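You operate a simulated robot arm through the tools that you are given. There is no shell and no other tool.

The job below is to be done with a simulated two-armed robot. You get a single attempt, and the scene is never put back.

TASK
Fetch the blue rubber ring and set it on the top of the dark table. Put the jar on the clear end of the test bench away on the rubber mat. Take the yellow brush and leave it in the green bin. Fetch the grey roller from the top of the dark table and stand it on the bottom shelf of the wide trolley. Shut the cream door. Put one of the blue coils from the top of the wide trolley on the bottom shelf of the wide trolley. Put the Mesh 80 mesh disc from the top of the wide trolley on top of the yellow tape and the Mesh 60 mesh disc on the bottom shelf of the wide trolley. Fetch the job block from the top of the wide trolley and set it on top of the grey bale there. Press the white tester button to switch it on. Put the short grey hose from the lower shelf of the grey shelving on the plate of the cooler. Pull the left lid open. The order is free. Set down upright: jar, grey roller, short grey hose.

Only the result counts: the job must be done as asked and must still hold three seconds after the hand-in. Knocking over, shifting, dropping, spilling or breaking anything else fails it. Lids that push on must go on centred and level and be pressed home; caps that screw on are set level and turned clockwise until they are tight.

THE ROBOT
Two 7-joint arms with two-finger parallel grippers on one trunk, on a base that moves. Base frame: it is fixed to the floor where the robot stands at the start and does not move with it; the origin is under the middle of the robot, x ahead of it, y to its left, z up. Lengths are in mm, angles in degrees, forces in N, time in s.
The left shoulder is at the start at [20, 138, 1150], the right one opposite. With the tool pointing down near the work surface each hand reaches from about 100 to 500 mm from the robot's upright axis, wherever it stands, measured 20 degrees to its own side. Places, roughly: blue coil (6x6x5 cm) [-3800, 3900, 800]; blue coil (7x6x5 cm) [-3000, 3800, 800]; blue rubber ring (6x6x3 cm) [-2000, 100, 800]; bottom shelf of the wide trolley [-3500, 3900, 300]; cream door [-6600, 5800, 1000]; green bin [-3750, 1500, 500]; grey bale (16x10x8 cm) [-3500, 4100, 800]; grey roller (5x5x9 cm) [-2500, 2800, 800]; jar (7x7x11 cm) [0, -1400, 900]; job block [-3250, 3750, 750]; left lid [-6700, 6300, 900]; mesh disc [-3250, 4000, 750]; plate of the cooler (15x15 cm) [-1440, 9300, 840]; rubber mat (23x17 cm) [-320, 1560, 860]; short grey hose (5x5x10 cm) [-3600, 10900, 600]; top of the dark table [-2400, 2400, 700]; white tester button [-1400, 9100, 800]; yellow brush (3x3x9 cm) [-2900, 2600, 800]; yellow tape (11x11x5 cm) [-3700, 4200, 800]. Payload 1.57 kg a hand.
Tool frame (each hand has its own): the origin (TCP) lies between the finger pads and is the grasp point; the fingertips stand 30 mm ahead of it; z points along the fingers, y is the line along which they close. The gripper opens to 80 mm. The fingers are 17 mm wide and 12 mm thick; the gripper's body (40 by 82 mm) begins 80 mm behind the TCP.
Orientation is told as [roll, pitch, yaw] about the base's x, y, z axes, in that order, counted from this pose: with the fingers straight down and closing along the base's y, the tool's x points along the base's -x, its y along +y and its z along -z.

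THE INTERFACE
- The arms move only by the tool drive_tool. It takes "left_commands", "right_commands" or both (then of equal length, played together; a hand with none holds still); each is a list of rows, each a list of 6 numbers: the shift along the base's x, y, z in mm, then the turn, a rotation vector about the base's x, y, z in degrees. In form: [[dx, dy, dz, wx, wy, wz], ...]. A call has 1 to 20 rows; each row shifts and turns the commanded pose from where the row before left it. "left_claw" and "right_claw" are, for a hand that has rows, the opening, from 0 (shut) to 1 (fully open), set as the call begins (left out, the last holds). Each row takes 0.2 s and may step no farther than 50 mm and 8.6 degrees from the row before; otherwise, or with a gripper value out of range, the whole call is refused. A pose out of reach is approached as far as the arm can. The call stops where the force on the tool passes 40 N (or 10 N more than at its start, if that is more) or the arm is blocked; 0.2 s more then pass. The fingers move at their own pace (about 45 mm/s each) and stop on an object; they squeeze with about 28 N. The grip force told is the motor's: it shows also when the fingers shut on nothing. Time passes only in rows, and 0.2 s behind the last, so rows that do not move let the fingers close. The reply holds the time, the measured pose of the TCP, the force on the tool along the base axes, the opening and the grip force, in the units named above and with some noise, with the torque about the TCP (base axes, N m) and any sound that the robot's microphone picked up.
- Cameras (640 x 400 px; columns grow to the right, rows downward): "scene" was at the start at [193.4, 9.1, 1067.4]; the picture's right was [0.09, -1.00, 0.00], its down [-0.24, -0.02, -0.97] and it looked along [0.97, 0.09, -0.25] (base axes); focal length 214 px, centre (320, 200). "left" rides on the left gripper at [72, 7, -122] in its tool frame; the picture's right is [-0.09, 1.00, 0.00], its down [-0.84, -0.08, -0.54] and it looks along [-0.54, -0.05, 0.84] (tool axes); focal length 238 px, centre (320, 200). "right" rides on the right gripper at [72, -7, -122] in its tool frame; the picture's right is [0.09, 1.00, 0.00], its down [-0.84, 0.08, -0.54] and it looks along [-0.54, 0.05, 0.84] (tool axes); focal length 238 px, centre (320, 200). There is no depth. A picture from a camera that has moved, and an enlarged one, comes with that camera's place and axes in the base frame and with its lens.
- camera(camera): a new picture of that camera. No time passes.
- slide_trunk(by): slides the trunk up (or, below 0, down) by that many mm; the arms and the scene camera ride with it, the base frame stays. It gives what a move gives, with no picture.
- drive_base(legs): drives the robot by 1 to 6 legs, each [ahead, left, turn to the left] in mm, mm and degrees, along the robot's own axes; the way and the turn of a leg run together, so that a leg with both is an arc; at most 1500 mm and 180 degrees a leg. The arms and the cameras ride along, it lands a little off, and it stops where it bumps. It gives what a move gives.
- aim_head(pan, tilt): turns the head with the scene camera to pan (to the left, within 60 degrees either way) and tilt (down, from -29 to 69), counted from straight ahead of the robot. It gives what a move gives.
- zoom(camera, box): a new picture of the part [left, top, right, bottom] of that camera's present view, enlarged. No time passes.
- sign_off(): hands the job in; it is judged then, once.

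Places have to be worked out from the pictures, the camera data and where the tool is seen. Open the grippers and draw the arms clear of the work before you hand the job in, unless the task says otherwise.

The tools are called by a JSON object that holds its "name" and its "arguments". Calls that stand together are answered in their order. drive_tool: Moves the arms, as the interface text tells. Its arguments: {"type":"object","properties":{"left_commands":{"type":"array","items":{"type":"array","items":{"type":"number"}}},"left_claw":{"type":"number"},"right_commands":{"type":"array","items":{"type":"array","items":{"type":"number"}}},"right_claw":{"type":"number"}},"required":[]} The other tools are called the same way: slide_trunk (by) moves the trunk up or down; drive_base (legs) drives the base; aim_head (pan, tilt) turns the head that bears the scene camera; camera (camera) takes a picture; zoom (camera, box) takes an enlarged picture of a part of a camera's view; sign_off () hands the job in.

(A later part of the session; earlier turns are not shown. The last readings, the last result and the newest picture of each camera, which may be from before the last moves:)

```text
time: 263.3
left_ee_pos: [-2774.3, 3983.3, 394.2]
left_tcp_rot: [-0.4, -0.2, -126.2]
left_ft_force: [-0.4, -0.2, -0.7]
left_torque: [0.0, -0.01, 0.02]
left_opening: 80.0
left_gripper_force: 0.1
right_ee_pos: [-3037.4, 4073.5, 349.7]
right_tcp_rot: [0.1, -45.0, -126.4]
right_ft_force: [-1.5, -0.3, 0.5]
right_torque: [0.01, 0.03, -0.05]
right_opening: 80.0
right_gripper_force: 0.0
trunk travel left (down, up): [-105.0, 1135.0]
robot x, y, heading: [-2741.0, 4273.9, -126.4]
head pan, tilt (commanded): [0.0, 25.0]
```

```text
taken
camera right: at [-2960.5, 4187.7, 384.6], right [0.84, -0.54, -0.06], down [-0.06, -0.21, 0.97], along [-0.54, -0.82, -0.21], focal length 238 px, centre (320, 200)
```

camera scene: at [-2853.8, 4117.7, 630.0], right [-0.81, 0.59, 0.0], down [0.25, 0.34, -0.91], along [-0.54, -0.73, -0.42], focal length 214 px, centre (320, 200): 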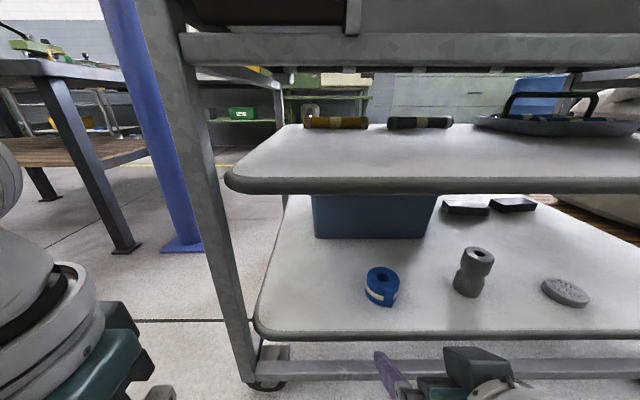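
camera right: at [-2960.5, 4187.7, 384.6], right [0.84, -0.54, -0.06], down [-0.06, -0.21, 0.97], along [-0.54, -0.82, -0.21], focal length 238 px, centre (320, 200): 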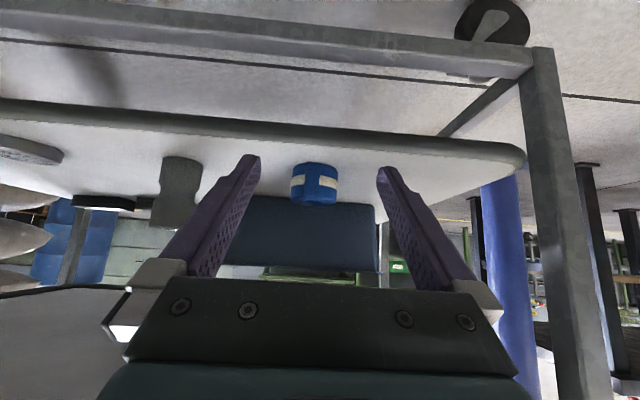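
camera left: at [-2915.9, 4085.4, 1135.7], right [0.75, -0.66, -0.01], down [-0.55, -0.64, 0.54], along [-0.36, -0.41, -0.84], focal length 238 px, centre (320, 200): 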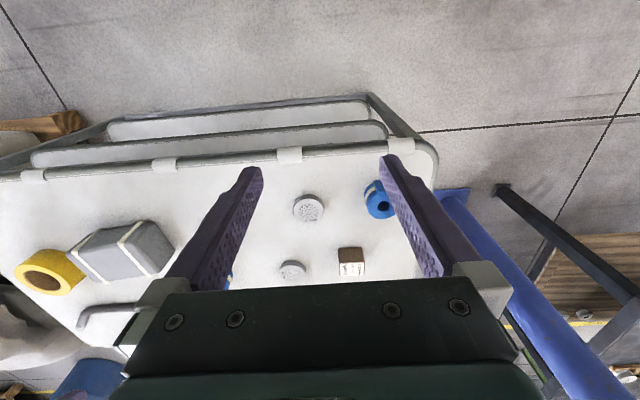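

All three items (coil, roller, Mesh 60) are on the bottom shelf. I back off 200 mm, raise the trunk, extend/raise the right hand and retract the left one, preparing for the Mesh 80 disc.

{"name": "drive_base", "arguments": {"legs": [[-200, 0, 0]]}}

{"name": "slide_trunk", "arguments": {"by": 400}}

{"name": "drive_tool", "arguments": {"right_commands": [[-27, -37, 10, 0, 0, 0], [-27, -37, 20, 0, 0, 0], [-27, -37, 20, 0, 0, 0], [0, 0, 35, 0, 0, 0], [0, 0, 35, 0, 0, 0], [0, 0, 0, 0, 0, 0]], "left_commands": [[15, 20, 0, 0, 0, 0], [15, 20, 0, 0, 0, 0], [15, 20, 0, 0, 0, 0], [0, 0, 0, 0, 0, 0], [0, 0, 0, 0, 0, 0], [0, 0, 0, 0, 0, 0]]}}

{"name": "aim_head", "arguments": {"pan": 0, "tilt": 50}}

{"name": "camera", "arguments": {"camera": "scene"}}

```text
time: 264.9
left_ee_pos: [-2657.9, 4141.3, 394.9]
left_tcp_rot: [-0.5, -0.3, -126.3]
left_ft_force: [-0.2, 0.5, 0.4]
left_torque: [0.02, 0.0, 0.01]
left_opening: 80.2
left_gripper_force: 0.1
right_ee_pos: [-2920.2, 4230.9, 351.0]
right_tcp_rot: [0.1, -45.0, -126.5]
right_ft_force: [-1.2, 0.4, -0.3]
right_torque: [0.01, 0.01, -0.04]
right_opening: 80.2
right_gripper_force: 0.1
trunk travel left (down, up): [-105.0, 1135.0]
robot x, y, heading: [-2621.8, 4430.0, -126.7]
head pan, tilt (commanded): [0.0, 25.0]
```

```text
time: 268.7
left_ee_pos: [-2658.4, 4142.8, 794.1]
left_tcp_rot: [-0.5, -0.1, -126.3]
left_ft_force: [-0.3, -0.6, 0.2]
left_torque: [0.0, 0.0, -0.01]
left_opening: 80.1
left_gripper_force: 0.0
right_ee_pos: [-2919.8, 4232.1, 749.8]
right_tcp_rot: [0.0, -45.0, -126.5]
right_ft_force: [0.3, 0.5, -0.1]
right_torque: [0.0, 0.03, 0.01]
right_opening: 80.0
right_gripper_force: 0.0
trunk travel left (down, up): [-505.0, 735.0]
robot x, y, heading: [-2622.5, 4430.2, -126.4]
head pan, tilt (commanded): [0.0, 25.0]
```

```text
time: 270.1
left_ee_pos: [-2613.6, 4204.4, 794.0]
left_tcp_rot: [-0.4, -0.1, -126.4]
left_ft_force: [0.9, 0.6, 0.2]
left_torque: [0.01, 0.01, -0.01]
left_opening: 80.1
left_gripper_force: 0.0
right_ee_pos: [-2999.5, 4123.3, 868.6]
right_tcp_rot: [0.0, -45.0, -126.6]
right_ft_force: [1.2, 0.3, 0.1]
right_torque: [0.03, -0.01, 0.0]
right_opening: 79.9
right_gripper_force: 0.1
trunk travel left (down, up): [-505.0, 735.0]
robot x, y, heading: [-2623.1, 4432.6, -126.5]
head pan, tilt (commanded): [0.0, 25.0]
```

```text
time: 271.0
left_ee_pos: [-2613.6, 4203.5, 793.1]
left_tcp_rot: [-0.3, -0.1, -126.3]
left_ft_force: [0.1, 0.2, 0.1]
left_torque: [-0.01, -0.04, 0.01]
left_opening: 79.9
left_gripper_force: 0.0
right_ee_pos: [-3000.3, 4121.7, 868.3]
right_tcp_rot: [0.0, -45.0, -126.5]
right_ft_force: [0.0, 0.8, 0.7]
right_torque: [0.02, 0.02, 0.03]
right_opening: 80.0
right_gripper_force: 0.1
trunk travel left (down, up): [-505.0, 735.0]
robot x, y, heading: [-2621.3, 4427.3, -126.7]
head pan, tilt (commanded): [0.0, 50.0]
```

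```text
taken
camera scene: at [-2728.5, 4288.3, 992.4], right [-0.8, 0.59, 0.0], down [0.46, 0.62, -0.64], along [-0.38, -0.52, -0.77], focal length 214 px, centre (320, 200)
```

scene: 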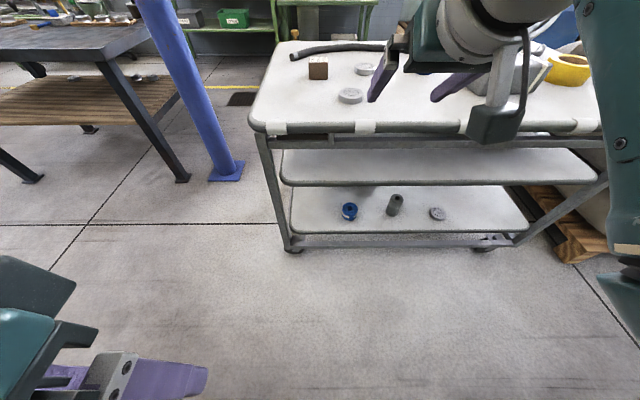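

Mesh 80 is about 903 mm ahead and 136 mm right of my axis. I drive 335 mm ahead so the trolley edge is ~275 mm away, and look.

{"name": "drive_base", "arguments": {"legs": [[335, 0, 0]]}}

{"name": "camera", "arguments": {"camera": "scene"}}

{"name": "camera", "arguments": {"camera": "right"}}

```text
time: 273.2
left_ee_pos: [-2808.2, 3939.8, 792.7]
left_tcp_rot: [-0.3, -0.2, -126.2]
left_ft_force: [-0.1, -0.5, -0.8]
left_torque: [0.03, 0.01, -0.03]
left_opening: 80.1
left_gripper_force: 0.1
right_ee_pos: [-3195.1, 3857.1, 868.0]
right_tcp_rot: [0.1, -45.0, -126.6]
right_ft_force: [-0.5, -0.4, 0.4]
right_torque: [0.01, 0.01, -0.01]
right_opening: 80.2
right_gripper_force: 0.0
trunk travel left (down, up): [-505.0, 735.0]
robot x, y, heading: [-2817.0, 4164.9, -126.3]
head pan, tilt (commanded): [0.0, 50.0]
```

```text
taken
camera scene: at [-2923.5, 4023.9, 992.4], right [-0.8, 0.59, 0.0], down [0.45, 0.62, -0.64], along [-0.38, -0.52, -0.77], focal length 214 px, centre (320, 200)
```

scene: 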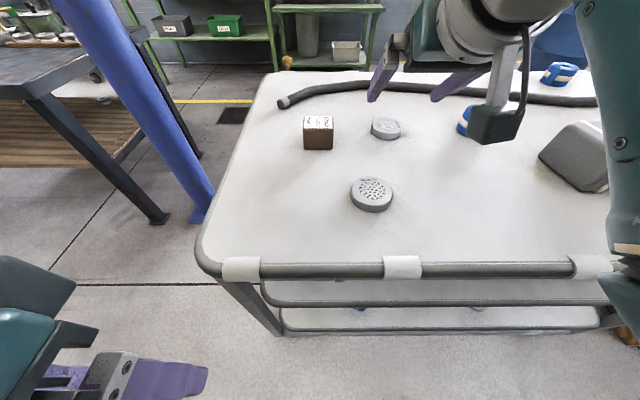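

```text
taken
camera right: at [-3119.0, 3971.7, 903.3], right [0.84, -0.54, -0.06], down [-0.06, -0.21, 0.97], along [-0.54, -0.81, -0.21], focal length 238 px, centre (320, 200)
```

right: 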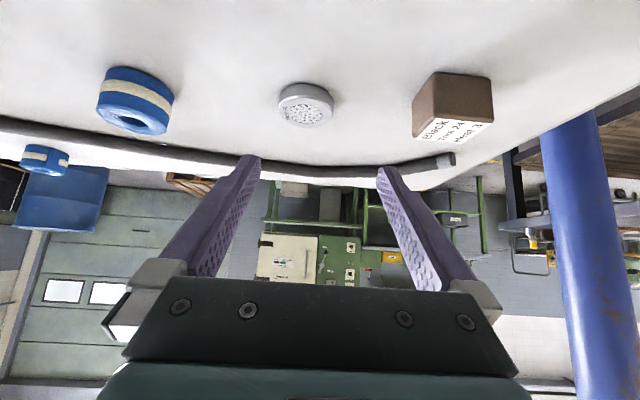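

Mesh 80 is at about [-3263, 3789]. I move the inclined hand to just behind and above it, and check.

{"name": "drive_tool", "arguments": {"right_commands": [[-20, -16, -30, 0, 0, 0], [-21, -16, -38, 0, 0, 0], [0, 0, 0, 0, 0, 0]], "right_claw": 1}}

{"name": "camera", "arguments": {"camera": "right"}}

{"name": "zoom", "arguments": {"camera": "scene", "box": [320, 70, 480, 170]}}

```text
time: 274.0
left_ee_pos: [-2808.2, 3939.1, 792.8]
left_tcp_rot: [-0.3, -0.1, -126.2]
left_ft_force: [0.1, 0.2, -1.0]
left_torque: [0.0, -0.04, -0.01]
left_opening: 80.3
left_gripper_force: 0.0
right_ee_pos: [-3238.1, 3825.9, 801.8]
right_tcp_rot: [0.1, -44.9, -126.5]
right_ft_force: [-0.4, -0.3, -0.3]
right_torque: [0.02, -0.03, 0.0]
right_opening: 80.0
right_gripper_force: 0.0
trunk travel left (down, up): [-505.0, 735.0]
robot x, y, heading: [-2820.4, 4166.5, -126.4]
head pan, tilt (commanded): [0.0, 50.0]
```

```text
taken
camera right: at [-3162.1, 3939.5, 836.6], right [0.84, -0.54, -0.06], down [-0.06, -0.21, 0.97], along [-0.54, -0.81, -0.21], focal length 238 px, centre (320, 200)
```

right: 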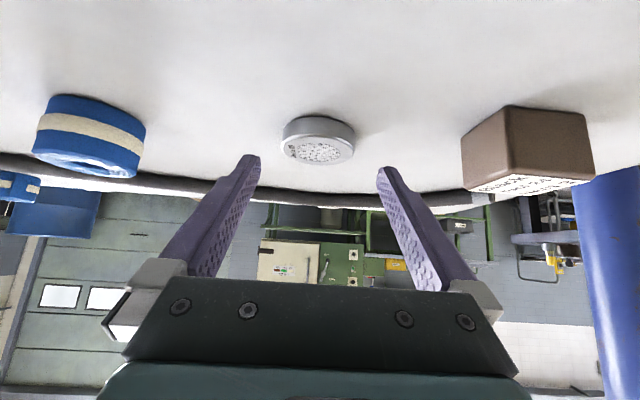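

```text
4.00 times, centred on (400, 120) of scene
camera zoom: at [-2923.2, 4024.2, 992.4], right [-0.8, 0.59, 0.0], down [0.45, 0.62, -0.64], along [-0.38, -0.52, -0.77], focal length 858 px, centre (0, 520)
```

zoom: 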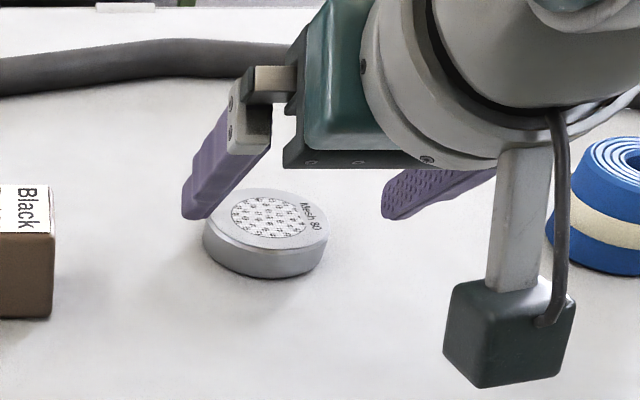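

Alignment is good. I advance along the tool axis to grasp height and close.

{"name": "drive_tool", "arguments": {"right_commands": [[-9, -12.5, -16, 0, 0, 0], [-9, -12, -12, 0, 0, 0], [0, 0, -3, 0, 0, 0], [0, 0, 0, 0, 0, 0]], "right_claw": 1}}

{"name": "zoom", "arguments": {"camera": "scene", "box": [320, 70, 480, 170]}}

{"name": "camera", "arguments": {"camera": "right"}}

```text
time: 275.0
left_ee_pos: [-2807.9, 3939.3, 793.5]
left_tcp_rot: [-0.4, 0.0, -126.2]
left_ft_force: [-0.3, -0.6, 0.5]
left_torque: [-0.01, 0.05, 0.0]
left_opening: 79.9
left_gripper_force: 0.1
right_ee_pos: [-3255.5, 3801.7, 769.1]
right_tcp_rot: [0.0, -45.0, -126.5]
right_ft_force: [0.1, -0.1, 0.0]
right_torque: [0.0, -0.01, 0.0]
right_opening: 80.0
right_gripper_force: 0.1
trunk travel left (down, up): [-505.0, 735.0]
robot x, y, heading: [-2823.1, 4168.1, -126.3]
head pan, tilt (commanded): [0.0, 50.0]
```

```text
4.00 times, centred on (400, 120) of scene
camera zoom: at [-2923.4, 4024.1, 992.4], right [-0.8, 0.59, 0.0], down [0.45, 0.62, -0.64], along [-0.38, -0.52, -0.77], focal length 858 px, centre (0, 520)
```

zoom: 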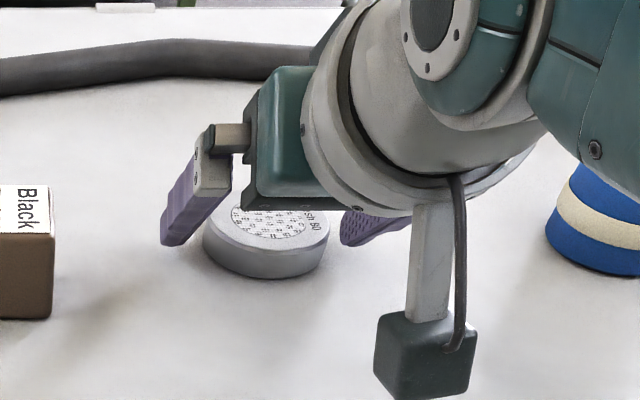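

```text
taken
camera right: at [-3178.1, 3914.8, 804.5], right [0.84, -0.54, -0.07], down [-0.06, -0.21, 0.97], along [-0.54, -0.81, -0.21], focal length 238 px, centre (320, 200)
```

right: 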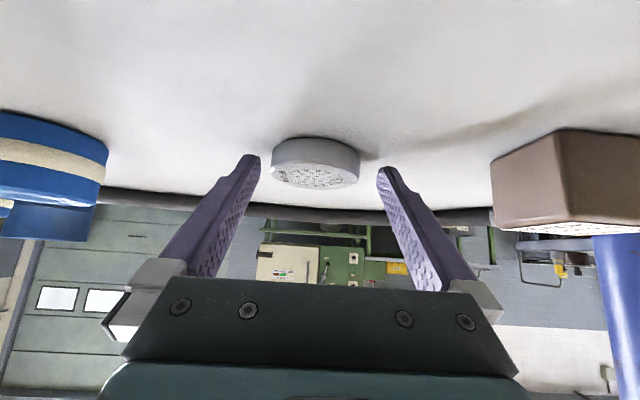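

The disc lies between the fingertips as before with Mesh 60. I close and lift.

{"name": "drive_tool", "arguments": {"right_commands": [[0, 0, 0, 0, 0, 0], [0, 0, 0, 0, 0, 0], [0, 0, 0, 0, 0, 0], [0, 0, 0, 0, 0, 0]], "right_claw": 0}}

{"name": "drive_tool", "arguments": {"right_commands": [[0, 0, 20, 0, 0, 0], [0, 0, 35, 0, 0, 0], [0, 0, 35, 0, 0, 0], [0, 0, 35, 0, 0, 0], [0, 0, 0, 0, 0, 0]]}}

{"name": "camera", "arguments": {"camera": "right"}}

```text
time: 276.0
left_ee_pos: [-2808.9, 3939.3, 792.1]
left_tcp_rot: [-0.4, -0.1, -126.2]
left_ft_force: [-0.1, -0.7, 0.3]
left_torque: [0.01, 0.01, 0.01]
left_opening: 79.7
left_gripper_force: 0.0
right_ee_pos: [-3253.0, 3802.1, 769.6]
right_tcp_rot: [0.1, -45.0, -126.5]
right_ft_force: [-1.3, 0.8, -0.1]
right_torque: [-0.05, 0.02, -0.07]
right_opening: 61.3
right_gripper_force: 28.5
trunk travel left (down, up): [-505.0, 735.0]
robot x, y, heading: [-2817.4, 4164.6, -126.3]
head pan, tilt (commanded): [0.0, 50.0]
```

```text
time: 277.2
left_ee_pos: [-2807.8, 3939.9, 793.3]
left_tcp_rot: [-0.3, -0.1, -126.2]
left_ft_force: [-0.3, -0.1, -0.6]
left_torque: [0.02, -0.01, 0.04]
left_opening: 79.6
left_gripper_force: 0.0
right_ee_pos: [-3254.4, 3802.3, 893.1]
right_tcp_rot: [0.0, -44.9, -126.4]
right_ft_force: [-0.1, 0.1, -3.0]
right_torque: [0.02, -0.02, -0.02]
right_opening: 60.9
right_gripper_force: 27.9
trunk travel left (down, up): [-505.0, 735.0]
robot x, y, heading: [-2818.4, 4167.4, -126.4]
head pan, tilt (commanded): [0.0, 50.0]
```

```text
taken
camera right: at [-3177.3, 3916.6, 927.9], right [0.84, -0.54, -0.06], down [-0.06, -0.21, 0.97], along [-0.54, -0.81, -0.21], focal length 238 px, centre (320, 200)
```

right: 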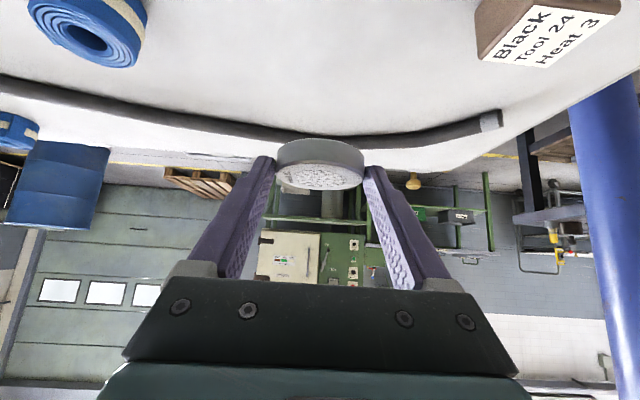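

Mesh 80 is held. I shift the base 550 mm right along the trolley, keeping the hand above everything, to reach the tape.

{"name": "drive_base", "arguments": {"legs": [[0, -550, 0]]}}

{"name": "camera", "arguments": {"camera": "scene"}}

{"name": "camera", "arguments": {"camera": "right"}}

```text
time: 280.3
left_ee_pos: [-3244.9, 4262.0, 792.8]
left_tcp_rot: [-0.3, -0.1, -126.0]
left_ft_force: [0.4, -0.1, -0.7]
left_torque: [0.03, -0.01, 0.0]
left_opening: 80.0
left_gripper_force: 0.1
right_ee_pos: [-3691.0, 4123.9, 891.9]
right_tcp_rot: [0.0, -44.9, -126.3]
right_ft_force: [-0.5, -0.2, -2.1]
right_torque: [0.06, -0.04, 0.0]
right_opening: 61.5
right_gripper_force: 27.9
trunk travel left (down, up): [-505.0, 735.0]
robot x, y, heading: [-3256.6, 4486.0, -126.3]
head pan, tilt (commanded): [0.0, 50.0]
```

```text
taken
camera scene: at [-3361.0, 4346.4, 992.3], right [-0.81, 0.59, 0.0], down [0.45, 0.62, -0.64], along [-0.38, -0.52, -0.77], focal length 214 px, centre (320, 200)
```

scene: 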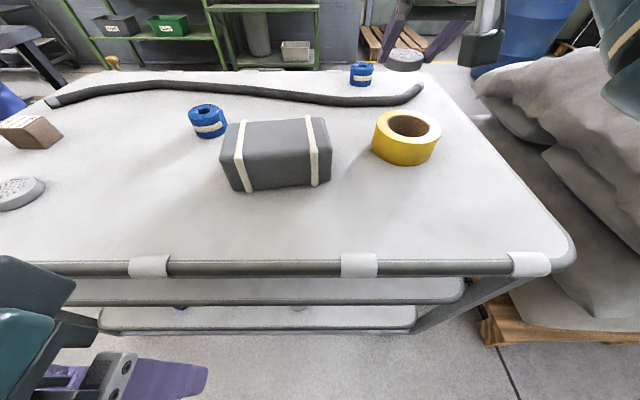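

```text
taken
camera right: at [-3615.0, 4238.0, 927.7], right [0.84, -0.54, -0.06], down [-0.06, -0.21, 0.97], along [-0.54, -0.82, -0.21], focal length 238 px, centre (320, 200)
```

right: 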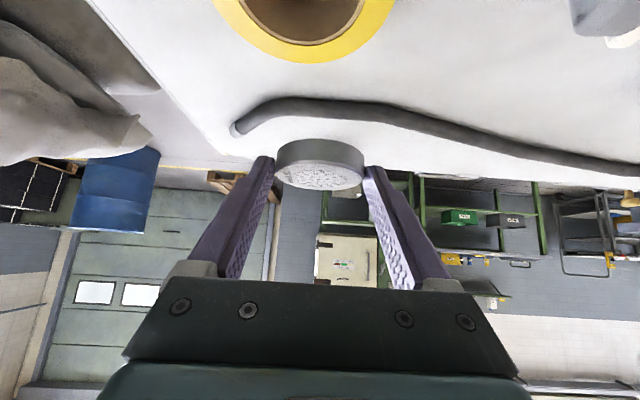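

I zoom on the tape to measure its hole and position relative to the disc.

{"name": "zoom", "arguments": {"camera": "scene", "box": [356, 90, 456, 180]}}

{"name": "zoom", "arguments": {"camera": "scene", "box": [180, 90, 360, 210]}}

```text
4.44 times, centred on (406, 135) of scene
camera zoom: at [-3361.0, 4346.4, 992.3], right [-0.81, 0.59, 0.0], down [0.45, 0.62, -0.64], along [-0.38, -0.52, -0.77], focal length 953 px, centre (-62, 489)
```

zoom: 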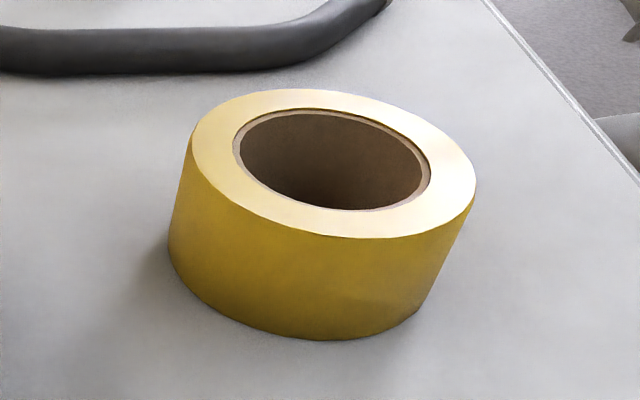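

```text
3.33 times, centred on (270, 150) of scene
camera zoom: at [-3361.0, 4346.4, 992.3], right [-0.81, 0.59, 0.0], down [0.45, 0.62, -0.64], along [-0.38, -0.52, -0.77], focal length 715 px, centre (487, 367)
```

zoom: 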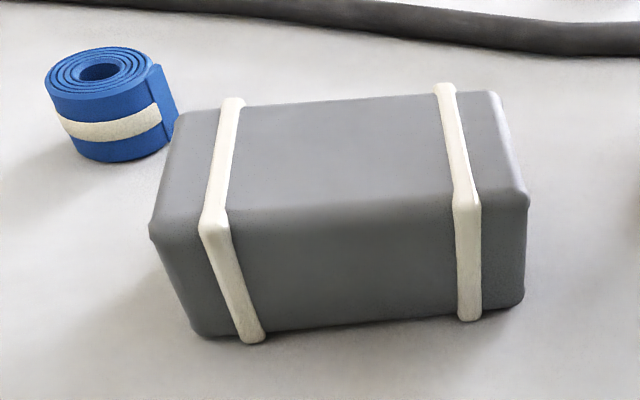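

The tape's hole (~75 mm) is larger than the disc (61 mm), so I must rest the disc over the rim. Tape centre ≈ [-3682, 4168]; I move the disc over the near rim, about 40 mm from the tape's centre.

{"name": "drive_tool", "arguments": {"right_commands": [[14, 30, 0, 0, 0, 0], [14, 30, 0, 0, 0, 0], [14, 29, 0, 0, 0, 0], [0, 0, -25, 0, 0, 0], [0, 0, 0, 0, 0, 0]]}}

{"name": "camera", "arguments": {"camera": "right"}}

{"name": "zoom", "arguments": {"camera": "scene", "box": [340, 60, 500, 180]}}

```text
time: 281.5
left_ee_pos: [-3245.0, 4262.5, 793.0]
left_tcp_rot: [-0.4, -0.1, -125.9]
left_ft_force: [-0.9, 0.6, 0.1]
left_torque: [0.02, 0.01, 0.02]
left_opening: 80.0
left_gripper_force: 0.0
right_ee_pos: [-3648.4, 4211.1, 868.1]
right_tcp_rot: [-0.1, -44.9, -126.4]
right_ft_force: [0.3, -0.3, -2.0]
right_torque: [0.07, -0.08, -0.01]
right_opening: 61.2
right_gripper_force: 28.1
trunk travel left (down, up): [-505.0, 735.0]
robot x, y, heading: [-3258.8, 4489.7, -126.4]
head pan, tilt (commanded): [0.0, 50.0]
```

```text
taken
camera right: at [-3573.1, 4325.5, 903.4], right [0.84, -0.54, -0.06], down [-0.06, -0.21, 0.97], along [-0.54, -0.82, -0.21], focal length 238 px, centre (320, 200)
```

right: 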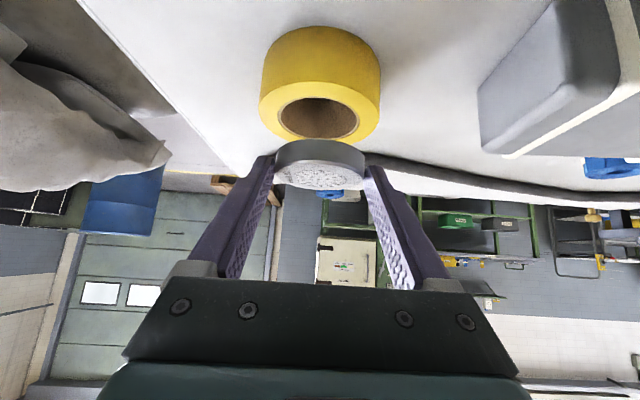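

```text
3.33 times, centred on (420, 120) of scene
camera zoom: at [-3360.9, 4346.3, 992.3], right [-0.81, 0.59, 0.0], down [0.45, 0.62, -0.64], along [-0.38, -0.52, -0.77], focal length 715 px, centre (-13, 467)
```

zoom: 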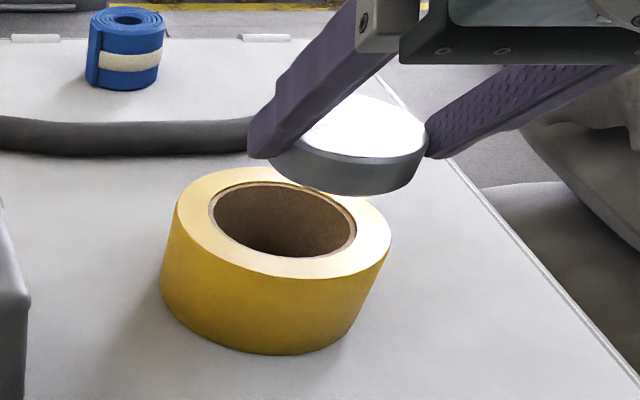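

Disc and tape are aligned laterally, disc centre ~45 mm nearer than the tape centre. I nudge 4 mm forward and lower to just above the tape.

{"name": "drive_tool", "arguments": {"right_commands": [[-5, -1.5, -15, 0, 0, 0], [0, 0, -20, 0, 0, 0], [0, 0, 0, 0, 0, 0]]}}

{"name": "zoom", "arguments": {"camera": "scene", "box": [340, 60, 500, 180]}}

{"name": "camera", "arguments": {"camera": "right"}}

```text
time: 282.3
left_ee_pos: [-3246.0, 4261.0, 793.9]
left_tcp_rot: [-0.5, -0.1, -125.9]
left_ft_force: [-0.3, 0.1, 1.2]
left_torque: [0.01, -0.04, 0.01]
left_opening: 80.2
left_gripper_force: 0.1
right_ee_pos: [-3652.4, 4211.4, 833.9]
right_tcp_rot: [0.1, -44.9, -126.4]
right_ft_force: [-0.4, -0.2, -2.4]
right_torque: [0.05, -0.07, 0.01]
right_opening: 61.1
right_gripper_force: 27.8
trunk travel left (down, up): [-505.0, 735.0]
robot x, y, heading: [-3257.2, 4488.7, -126.4]
head pan, tilt (commanded): [0.0, 50.0]
```

```text
3.33 times, centred on (420, 120) of scene
camera zoom: at [-3360.9, 4346.2, 992.3], right [-0.81, 0.59, 0.0], down [0.45, 0.62, -0.64], along [-0.38, -0.52, -0.77], focal length 715 px, centre (-13, 467)
```

zoom: 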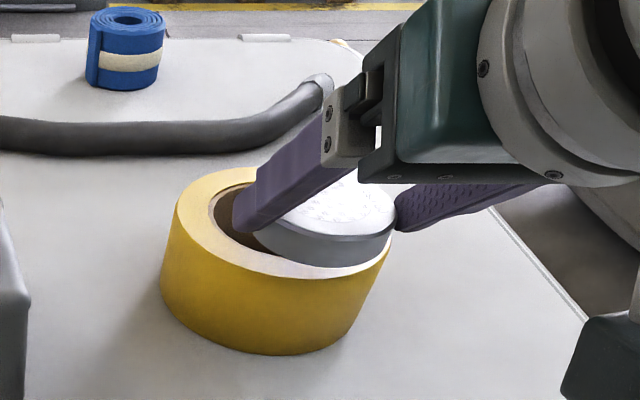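

```text
taken
camera right: at [-3577.0, 4326.0, 868.2], right [0.84, -0.54, -0.06], down [-0.06, -0.22, 0.97], along [-0.54, -0.82, -0.21], focal length 238 px, centre (320, 200)
```

right: 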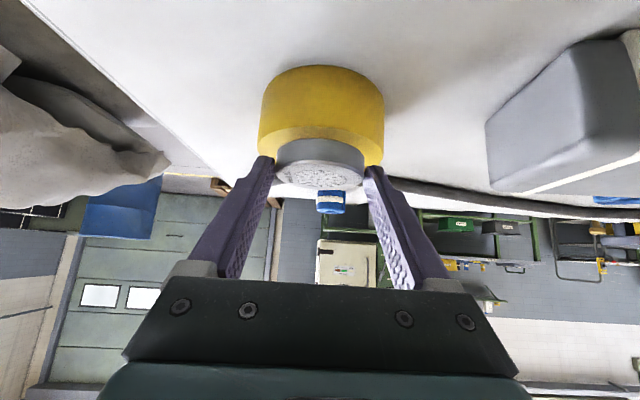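

The disc is ~14 mm above the tape with its centre about 44 mm from the tape's centre. I move 4 mm forward and lower carefully.

{"name": "drive_tool", "arguments": {"right_commands": [[-2.4, -3.2, -6, 0, 0, 0], [0, 0, -3, 0, 0, 0], [0, 0, 0, 0, 0, 0]]}}

{"name": "drive_tool", "arguments": {"right_commands": [[0, 0, -1.5, 0, 0, 0], [0, 0, -1.5, 0, 0, 0], [0, 0, 0, 0, 0, 0]]}}

```text
time: 283.1
left_ee_pos: [-3245.2, 4261.6, 792.6]
left_tcp_rot: [-0.3, -0.1, -126.0]
left_ft_force: [0.1, -0.1, 0.4]
left_torque: [0.01, -0.05, 0.0]
left_opening: 80.3
left_gripper_force: 0.1
right_ee_pos: [-3656.4, 4208.2, 824.1]
right_tcp_rot: [0.0, -44.9, -126.3]
right_ft_force: [0.5, -0.6, -2.8]
right_torque: [0.07, -0.03, 0.0]
right_opening: 60.9
right_gripper_force: 27.8
trunk travel left (down, up): [-505.0, 735.0]
robot x, y, heading: [-3263.2, 4489.9, -126.5]
head pan, tilt (commanded): [0.0, 50.0]
```

```text
time: 283.9
left_ee_pos: [-3245.4, 4262.0, 792.7]
left_tcp_rot: [-0.3, 0.0, -126.0]
left_ft_force: [0.3, -0.5, 0.0]
left_torque: [-0.01, 0.0, 0.01]
left_opening: 80.0
left_gripper_force: 0.1
right_ee_pos: [-3655.6, 4208.7, 820.9]
right_tcp_rot: [0.0, -44.9, -126.3]
right_ft_force: [0.8, 0.7, -2.7]
right_torque: [0.06, -0.04, 0.02]
right_opening: 61.1
right_gripper_force: 28.1
trunk travel left (down, up): [-505.0, 735.0]
robot x, y, heading: [-3254.7, 4490.3, -126.3]
head pan, tilt (commanded): [0.0, 50.0]
```

{"name": "drive_tool", "arguments": {"right_commands": [[0, 0, -1, 0, 0, 0], [0, 0, -1, 0, 0, 0], [0, 0, 0, 0, 0, 0]]}}

{"name": "zoom", "arguments": {"camera": "scene", "box": [340, 60, 500, 180]}}

```text
time: 284.7
left_ee_pos: [-3245.6, 4262.9, 793.0]
left_tcp_rot: [-0.5, -0.2, -126.0]
left_ft_force: [0.0, -0.7, 0.7]
left_torque: [0.03, -0.02, -0.01]
left_opening: 79.8
left_gripper_force: 0.0
right_ee_pos: [-3656.4, 4207.5, 818.4]
right_tcp_rot: [0.0, -44.9, -126.3]
right_ft_force: [-0.4, 0.8, -2.4]
right_torque: [0.07, -0.06, -0.02]
right_opening: 60.8
right_gripper_force: 28.2
trunk travel left (down, up): [-505.0, 735.0]
robot x, y, heading: [-3260.4, 4488.7, -126.3]
head pan, tilt (commanded): [0.0, 50.0]
```

```text
3.33 times, centred on (420, 120) of scene
camera zoom: at [-3360.9, 4346.3, 992.3], right [-0.81, 0.59, 0.0], down [0.45, 0.62, -0.64], along [-0.38, -0.52, -0.77], focal length 715 px, centre (-13, 467)
```

zoom: 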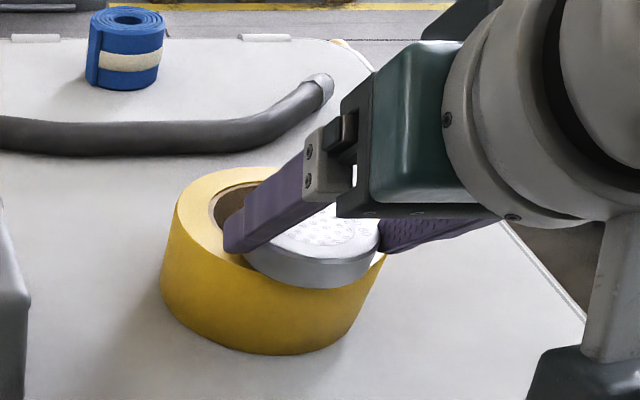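

{"name": "drive_tool", "arguments": {"right_commands": [[0, 0, -1, 0, 0, 0], [0, 0, -1, 0, 0, 0], [0, 0, 0, 0, 0, 0]]}}

```text
time: 285.5
left_ee_pos: [-3245.9, 4261.7, 793.2]
left_tcp_rot: [-0.3, -0.1, -126.0]
left_ft_force: [-0.8, -0.3, -1.1]
left_torque: [-0.05, 0.02, -0.01]
left_opening: 79.9
left_gripper_force: 0.1
right_ee_pos: [-3656.5, 4207.1, 817.6]
right_tcp_rot: [0.0, -45.1, -126.3]
right_ft_force: [0.6, 1.8, 4.4]
right_torque: [-0.02, -0.15, 0.0]
right_opening: 60.8
right_gripper_force: 27.8
trunk travel left (down, up): [-505.0, 735.0]
robot x, y, heading: [-3257.6, 4491.1, -126.1]
head pan, tilt (commanded): [0.0, 50.0]
```

Contact with the tape. I open the fingers and rise diagonally, then check the disc.

{"name": "drive_tool", "arguments": {"right_commands": [[0, 0, 0, 0, 0, 0], [0, 0, 0, 0, 0, 0], [0, 0, 0, 0, 0, 0], [0, 0, 0, 0, 0, 0]], "right_claw": 1}}

{"name": "drive_tool", "arguments": {"right_commands": [[3, 4, 10, 0, 0, 0], [9, 12, 25, 0, 0, 0], [12, 16, 35, 0, 0, 0], [0, 0, 0, 0, 0, 0]]}}

{"name": "zoom", "arguments": {"camera": "scene", "box": [340, 60, 500, 180]}}

{"name": "camera", "arguments": {"camera": "right"}}

```text
time: 286.5
left_ee_pos: [-3246.1, 4260.8, 793.7]
left_tcp_rot: [-0.3, -0.1, -126.0]
left_ft_force: [0.1, -0.6, -0.2]
left_torque: [0.0, -0.01, -0.04]
left_opening: 80.1
left_gripper_force: 0.1
right_ee_pos: [-3656.3, 4207.5, 817.2]
right_tcp_rot: [0.1, -44.9, -126.3]
right_ft_force: [0.0, 0.3, 0.1]
right_torque: [0.0, 0.0, -0.04]
right_opening: 79.9
right_gripper_force: 0.1
trunk travel left (down, up): [-505.0, 735.0]
robot x, y, heading: [-3254.4, 4489.2, -126.3]
head pan, tilt (commanded): [0.0, 50.0]
```

```text
time: 287.5
left_ee_pos: [-3246.1, 4262.0, 793.7]
left_tcp_rot: [-0.5, -0.1, -126.0]
left_ft_force: [-0.4, -0.7, -0.6]
left_torque: [0.01, -0.01, -0.01]
left_opening: 80.0
left_gripper_force: 0.1
right_ee_pos: [-3632.9, 4238.5, 889.9]
right_tcp_rot: [0.0, -44.9, -126.3]
right_ft_force: [0.4, -0.2, 0.4]
right_torque: [0.04, 0.01, -0.03]
right_opening: 80.0
right_gripper_force: 0.1
trunk travel left (down, up): [-505.0, 735.0]
robot x, y, heading: [-3259.3, 4487.7, -126.3]
head pan, tilt (commanded): [0.0, 50.0]
```

```text
3.33 times, centred on (420, 120) of scene
camera zoom: at [-3361.1, 4346.1, 992.4], right [-0.81, 0.59, 0.0], down [0.45, 0.62, -0.64], along [-0.38, -0.52, -0.77], focal length 715 px, centre (-13, 467)
```

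zoom: 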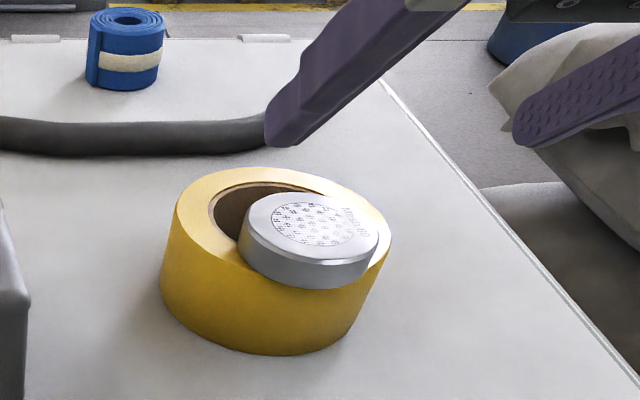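

```text
taken
camera right: at [-3555.5, 4353.1, 924.4], right [0.84, -0.54, -0.06], down [-0.06, -0.21, 0.97], along [-0.54, -0.82, -0.21], focal length 238 px, centre (320, 200)
```

right: 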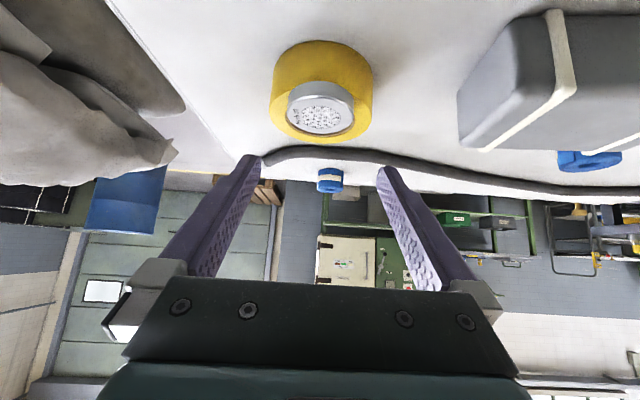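

Mesh 80 rests on the tape's rim. Next the job block: I shift the base 680 mm left along the trolley so the block is in front of the right hand.

{"name": "drive_base", "arguments": {"legs": [[0, 680, 0]]}}

{"name": "camera", "arguments": {"camera": "scene"}}

{"name": "camera", "arguments": {"camera": "right"}}

```text
time: 291.2
left_ee_pos: [-2701.3, 3867.4, 793.1]
left_tcp_rot: [-0.4, -0.1, -125.5]
left_ft_force: [0.2, 0.3, -0.7]
left_torque: [0.03, -0.02, 0.02]
left_opening: 79.9
left_gripper_force: 0.1
right_ee_pos: [-3088.0, 3840.9, 888.2]
right_tcp_rot: [-0.1, -44.9, -125.8]
right_ft_force: [0.5, -0.7, 0.5]
right_torque: [0.03, 0.02, -0.02]
right_opening: 79.9
right_gripper_force: 0.1
trunk travel left (down, up): [-505.0, 735.0]
robot x, y, heading: [-2712.8, 4092.1, -125.7]
head pan, tilt (commanded): [0.0, 50.0]
```

```text
taken
camera scene: at [-2817.6, 3951.2, 992.4], right [-0.81, 0.58, 0.0], down [0.45, 0.62, -0.64], along [-0.38, -0.52, -0.77], focal length 214 px, centre (320, 200)
```

scene: 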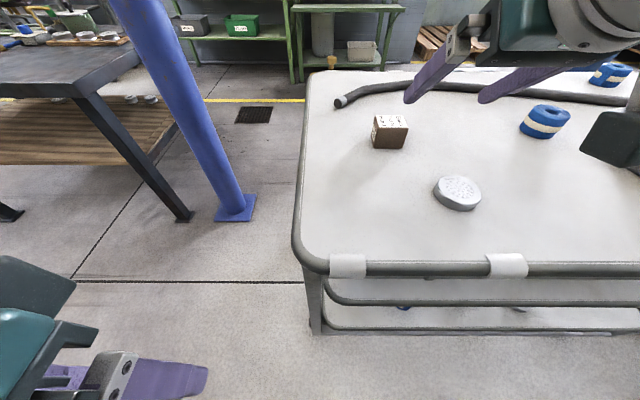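

```text
taken
camera right: at [-3012.4, 3956.3, 924.1], right [0.85, -0.53, -0.06], down [-0.06, -0.22, 0.97], along [-0.53, -0.82, -0.21], focal length 238 px, centre (320, 200)
```

right: 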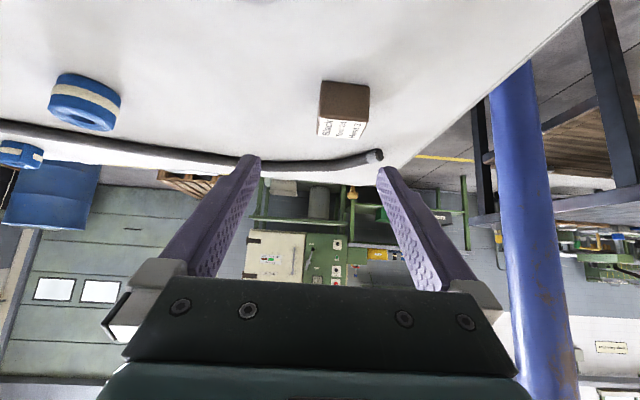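

I zoom to see the block's orientation and place.

{"name": "zoom", "arguments": {"camera": "scene", "box": [350, 100, 430, 160]}}

{"name": "zoom", "arguments": {"camera": "right", "box": [290, 60, 400, 150]}}

```text
6.67 times, centred on (390, 130) of scene
camera zoom: at [-2817.6, 3951.2, 992.4], right [-0.81, 0.58, 0.0], down [0.45, 0.62, -0.64], along [-0.38, -0.52, -0.77], focal length 1430 px, centre (-147, 667)
```

zoom: 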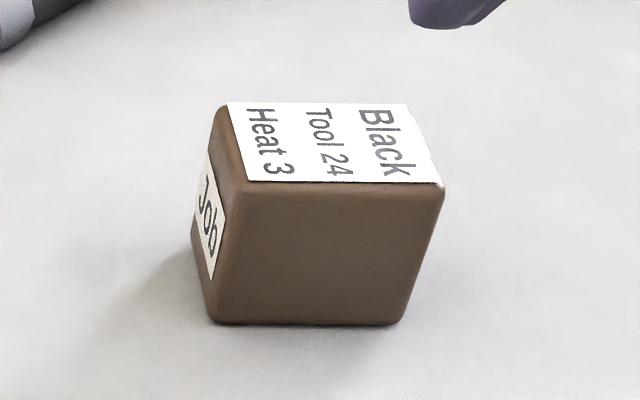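

```text
4.44 times, centred on (345, 105) of right
camera zoom: at [-3012.4, 3956.3, 924.1], right [0.85, -0.53, -0.06], down [-0.06, -0.22, 0.97], along [-0.53, -0.82, -0.21], focal length 1059 px, centre (209, 622)
```

zoom: 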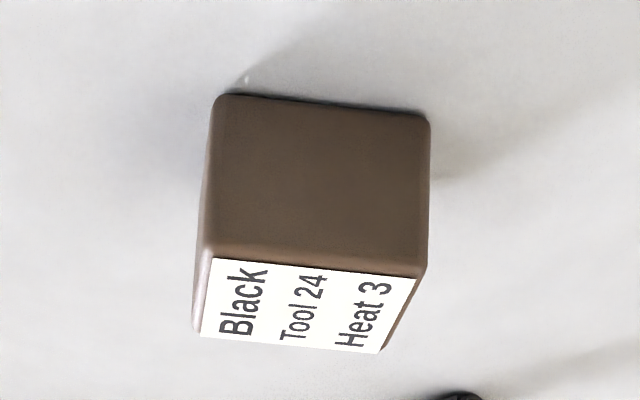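

The block is 53 mm wide and square to my heading, centred ~367 mm ahead and 130 mm right of the camera. I move to the pre-grasp point.

{"name": "drive_tool", "arguments": {"right_commands": [[-8.3, -33, -30, 0, 0, 0], [-8.3, -33, -30, 0, 0, 0], [0, 0, -5, 0, 0, 0], [0, 0, 0, 0, 0, 0]], "right_claw": 1}}

{"name": "camera", "arguments": {"camera": "right"}}

{"name": "zoom", "arguments": {"camera": "scene", "box": [330, 70, 490, 170]}}

```text
time: 292.2
left_ee_pos: [-2701.4, 3868.1, 792.8]
left_tcp_rot: [-0.5, -0.1, -125.4]
left_ft_force: [-0.3, 0.0, 0.2]
left_torque: [0.02, -0.01, -0.06]
left_opening: 80.2
left_gripper_force: 0.0
right_ee_pos: [-3104.3, 3774.7, 823.3]
right_tcp_rot: [0.1, -44.9, -125.8]
right_ft_force: [0.0, 0.2, 0.7]
right_torque: [0.02, 0.05, -0.03]
right_opening: 79.8
right_gripper_force: 0.0
trunk travel left (down, up): [-505.0, 735.0]
robot x, y, heading: [-2716.3, 4092.5, -125.7]
head pan, tilt (commanded): [0.0, 50.0]
```

```text
taken
camera right: at [-3030.3, 3890.5, 859.2], right [0.85, -0.53, -0.06], down [-0.06, -0.21, 0.97], along [-0.53, -0.82, -0.21], focal length 238 px, centre (320, 200)
```

right: 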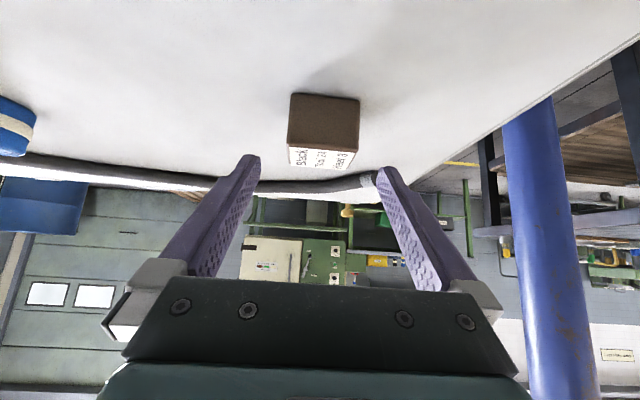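

```text
4.00 times, centred on (410, 120) of scene
camera zoom: at [-2817.7, 3951.2, 992.4], right [-0.81, 0.58, 0.0], down [0.45, 0.62, -0.64], along [-0.38, -0.52, -0.77], focal length 858 px, centre (-40, 520)
```

zoom: 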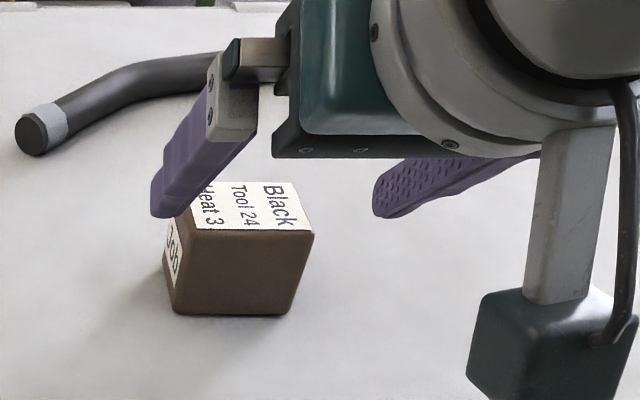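

Aligned. I advance along the tool axis to the block and close.

{"name": "drive_tool", "arguments": {"right_commands": [[-9, -14.5, -17, 0, 0, 0], [-9.7, -13.5, -17, 0, 0, 0], [-9.7, -13.5, -16, 0, 0, 0], [0, 0, 0, 0, 0, 0]], "right_claw": 1}}

{"name": "camera", "arguments": {"camera": "right"}}

{"name": "drive_tool", "arguments": {"right_commands": [[0, 0, 0, 0, 0, 0], [0, 0, 0, 0, 0, 0], [0, 0, 0, 0, 0, 0], [0, 0, 0, 0, 0, 0]], "right_claw": 0}}

{"name": "camera", "arguments": {"camera": "right"}}

```text
time: 293.2
left_ee_pos: [-2701.6, 3868.8, 793.6]
left_tcp_rot: [-0.4, 0.0, -125.6]
left_ft_force: [-0.2, -0.1, -0.1]
left_torque: [-0.02, 0.0, -0.02]
left_opening: 79.9
left_gripper_force: 0.0
right_ee_pos: [-3132.3, 3733.9, 774.2]
right_tcp_rot: [0.0, -45.0, -125.8]
right_ft_force: [0.0, 0.0, 0.3]
right_torque: [0.0, 0.0, 0.01]
right_opening: 80.1
right_gripper_force: 0.0
trunk travel left (down, up): [-505.0, 735.0]
robot x, y, heading: [-2715.1, 4095.3, -125.7]
head pan, tilt (commanded): [0.0, 50.0]
```

```text
taken
camera right: at [-3057.6, 3849.0, 808.6], right [0.85, -0.53, -0.06], down [-0.06, -0.21, 0.97], along [-0.53, -0.82, -0.21], focal length 238 px, centre (320, 200)
```

right: 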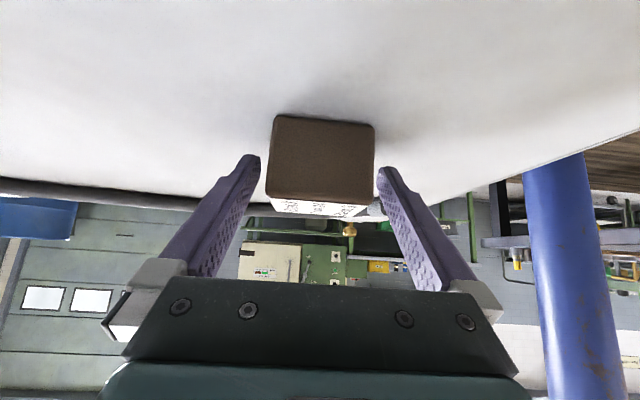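

```text
time: 294.2
left_ee_pos: [-2702.4, 3867.6, 793.6]
left_tcp_rot: [-0.4, 0.0, -125.5]
left_ft_force: [-0.1, 0.8, 0.4]
left_torque: [-0.01, 0.01, 0.04]
left_opening: 80.2
left_gripper_force: 0.1
right_ee_pos: [-3131.4, 3734.9, 773.7]
right_tcp_rot: [0.0, -44.9, -125.8]
right_ft_force: [-0.7, -0.1, 0.2]
right_torque: [0.07, 0.0, -0.03]
right_opening: 55.3
right_gripper_force: 27.9
trunk travel left (down, up): [-505.0, 735.0]
robot x, y, heading: [-2716.5, 4093.9, -125.7]
head pan, tilt (commanded): [0.0, 50.0]
```

```text
taken
camera right: at [-3057.7, 3849.1, 808.7], right [0.85, -0.53, -0.07], down [-0.06, -0.22, 0.97], along [-0.53, -0.82, -0.21], focal length 238 px, centre (320, 200)
```

right: 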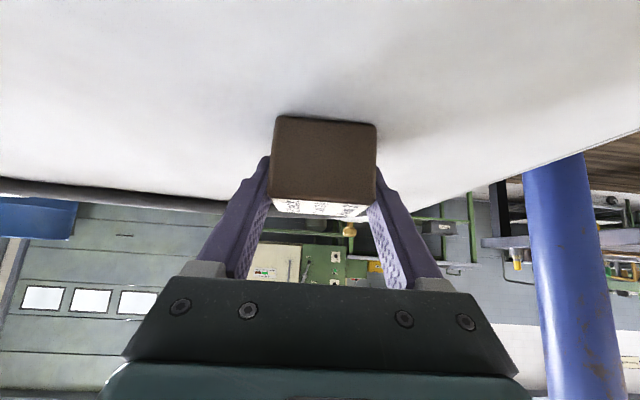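

The block is gripped (55 mm). I lift it, pull it back, and shift the base 485 mm right to bring it over the bale.

{"name": "drive_tool", "arguments": {"right_commands": [[0, 0, 20, 0, 0, 0], [0, 0, 35, 0, 0, 0], [0, 0, 35, 0, 0, 0], [0, 0, 35, 0, 0, 0], [20, 28, 0, 0, 0, 0], [20, 28, 0, 0, 0, 0], [12, 17, 0, 0, 0, 0], [0, 0, 0, 0, 0, 0]]}}

{"name": "drive_base", "arguments": {"legs": [[0, -485, 0]]}}

{"name": "camera", "arguments": {"camera": "scene"}}

{"name": "camera", "arguments": {"camera": "right"}}

```text
time: 296.0
left_ee_pos: [-2702.6, 3867.4, 793.8]
left_tcp_rot: [-0.4, -0.1, -125.5]
left_ft_force: [-0.2, -0.6, 0.6]
left_torque: [0.0, -0.01, 0.0]
left_opening: 80.0
left_gripper_force: 0.0
right_ee_pos: [-3080.1, 3806.6, 898.5]
right_tcp_rot: [0.0, -44.9, -125.8]
right_ft_force: [0.3, -0.8, -0.8]
right_torque: [0.01, 0.02, 0.0]
right_opening: 55.1
right_gripper_force: 28.0
trunk travel left (down, up): [-505.0, 735.0]
robot x, y, heading: [-2714.0, 4095.8, -125.7]
head pan, tilt (commanded): [0.0, 50.0]
```

```text
time: 298.9
left_ee_pos: [-3096.1, 4151.8, 793.8]
left_tcp_rot: [-0.3, -0.1, -125.7]
left_ft_force: [0.7, 0.5, -0.1]
left_torque: [-0.04, -0.03, 0.01]
left_opening: 80.1
left_gripper_force: 0.0
right_ee_pos: [-3474.1, 4091.8, 898.7]
right_tcp_rot: [0.1, -44.8, -125.9]
right_ft_force: [0.3, -0.2, -1.1]
right_torque: [0.02, 0.02, 0.0]
right_opening: 55.5
right_gripper_force: 28.2
trunk travel left (down, up): [-505.0, 735.0]
robot x, y, heading: [-3108.4, 4377.0, -126.1]
head pan, tilt (commanded): [0.0, 50.0]
```

```text
taken
camera scene: at [-3210.9, 4235.6, 992.4], right [-0.81, 0.59, 0.0], down [0.45, 0.62, -0.64], along [-0.38, -0.52, -0.77], focal length 214 px, centre (320, 200)
```

scene: 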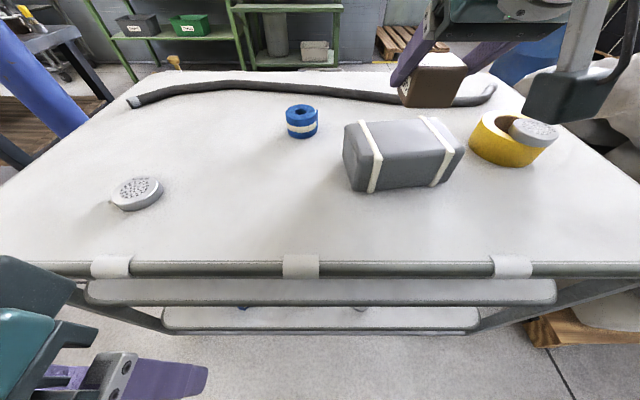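

```text
taken
camera right: at [-3399.4, 4206.3, 933.5], right [0.84, -0.53, -0.06], down [-0.06, -0.22, 0.97], along [-0.53, -0.82, -0.21], focal length 238 px, centre (320, 200)
```

right: 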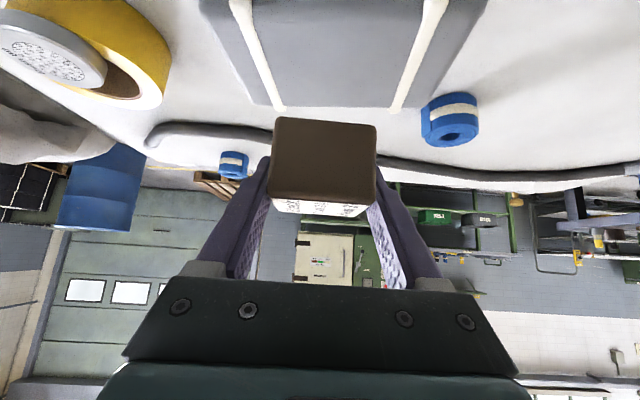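

I zoom on the bale to compute its top centre precisely.

{"name": "zoom", "arguments": {"camera": "scene", "box": [320, 40, 500, 200]}}

```text
2.50 times, centred on (410, 120) of scene
camera zoom: at [-3210.9, 4235.6, 992.4], right [-0.81, 0.59, 0.0], down [0.45, 0.62, -0.64], along [-0.38, -0.52, -0.77], focal length 536 px, centre (95, 400)
```

zoom: 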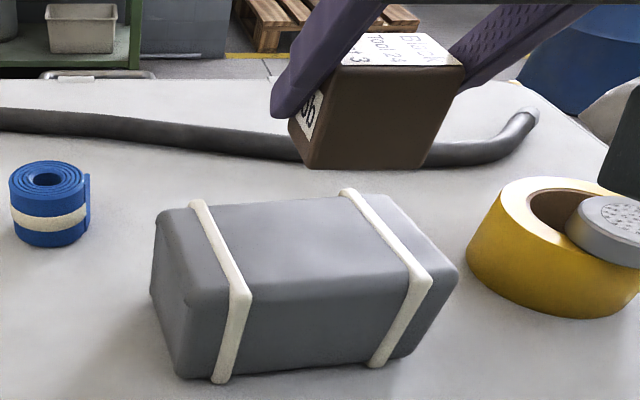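

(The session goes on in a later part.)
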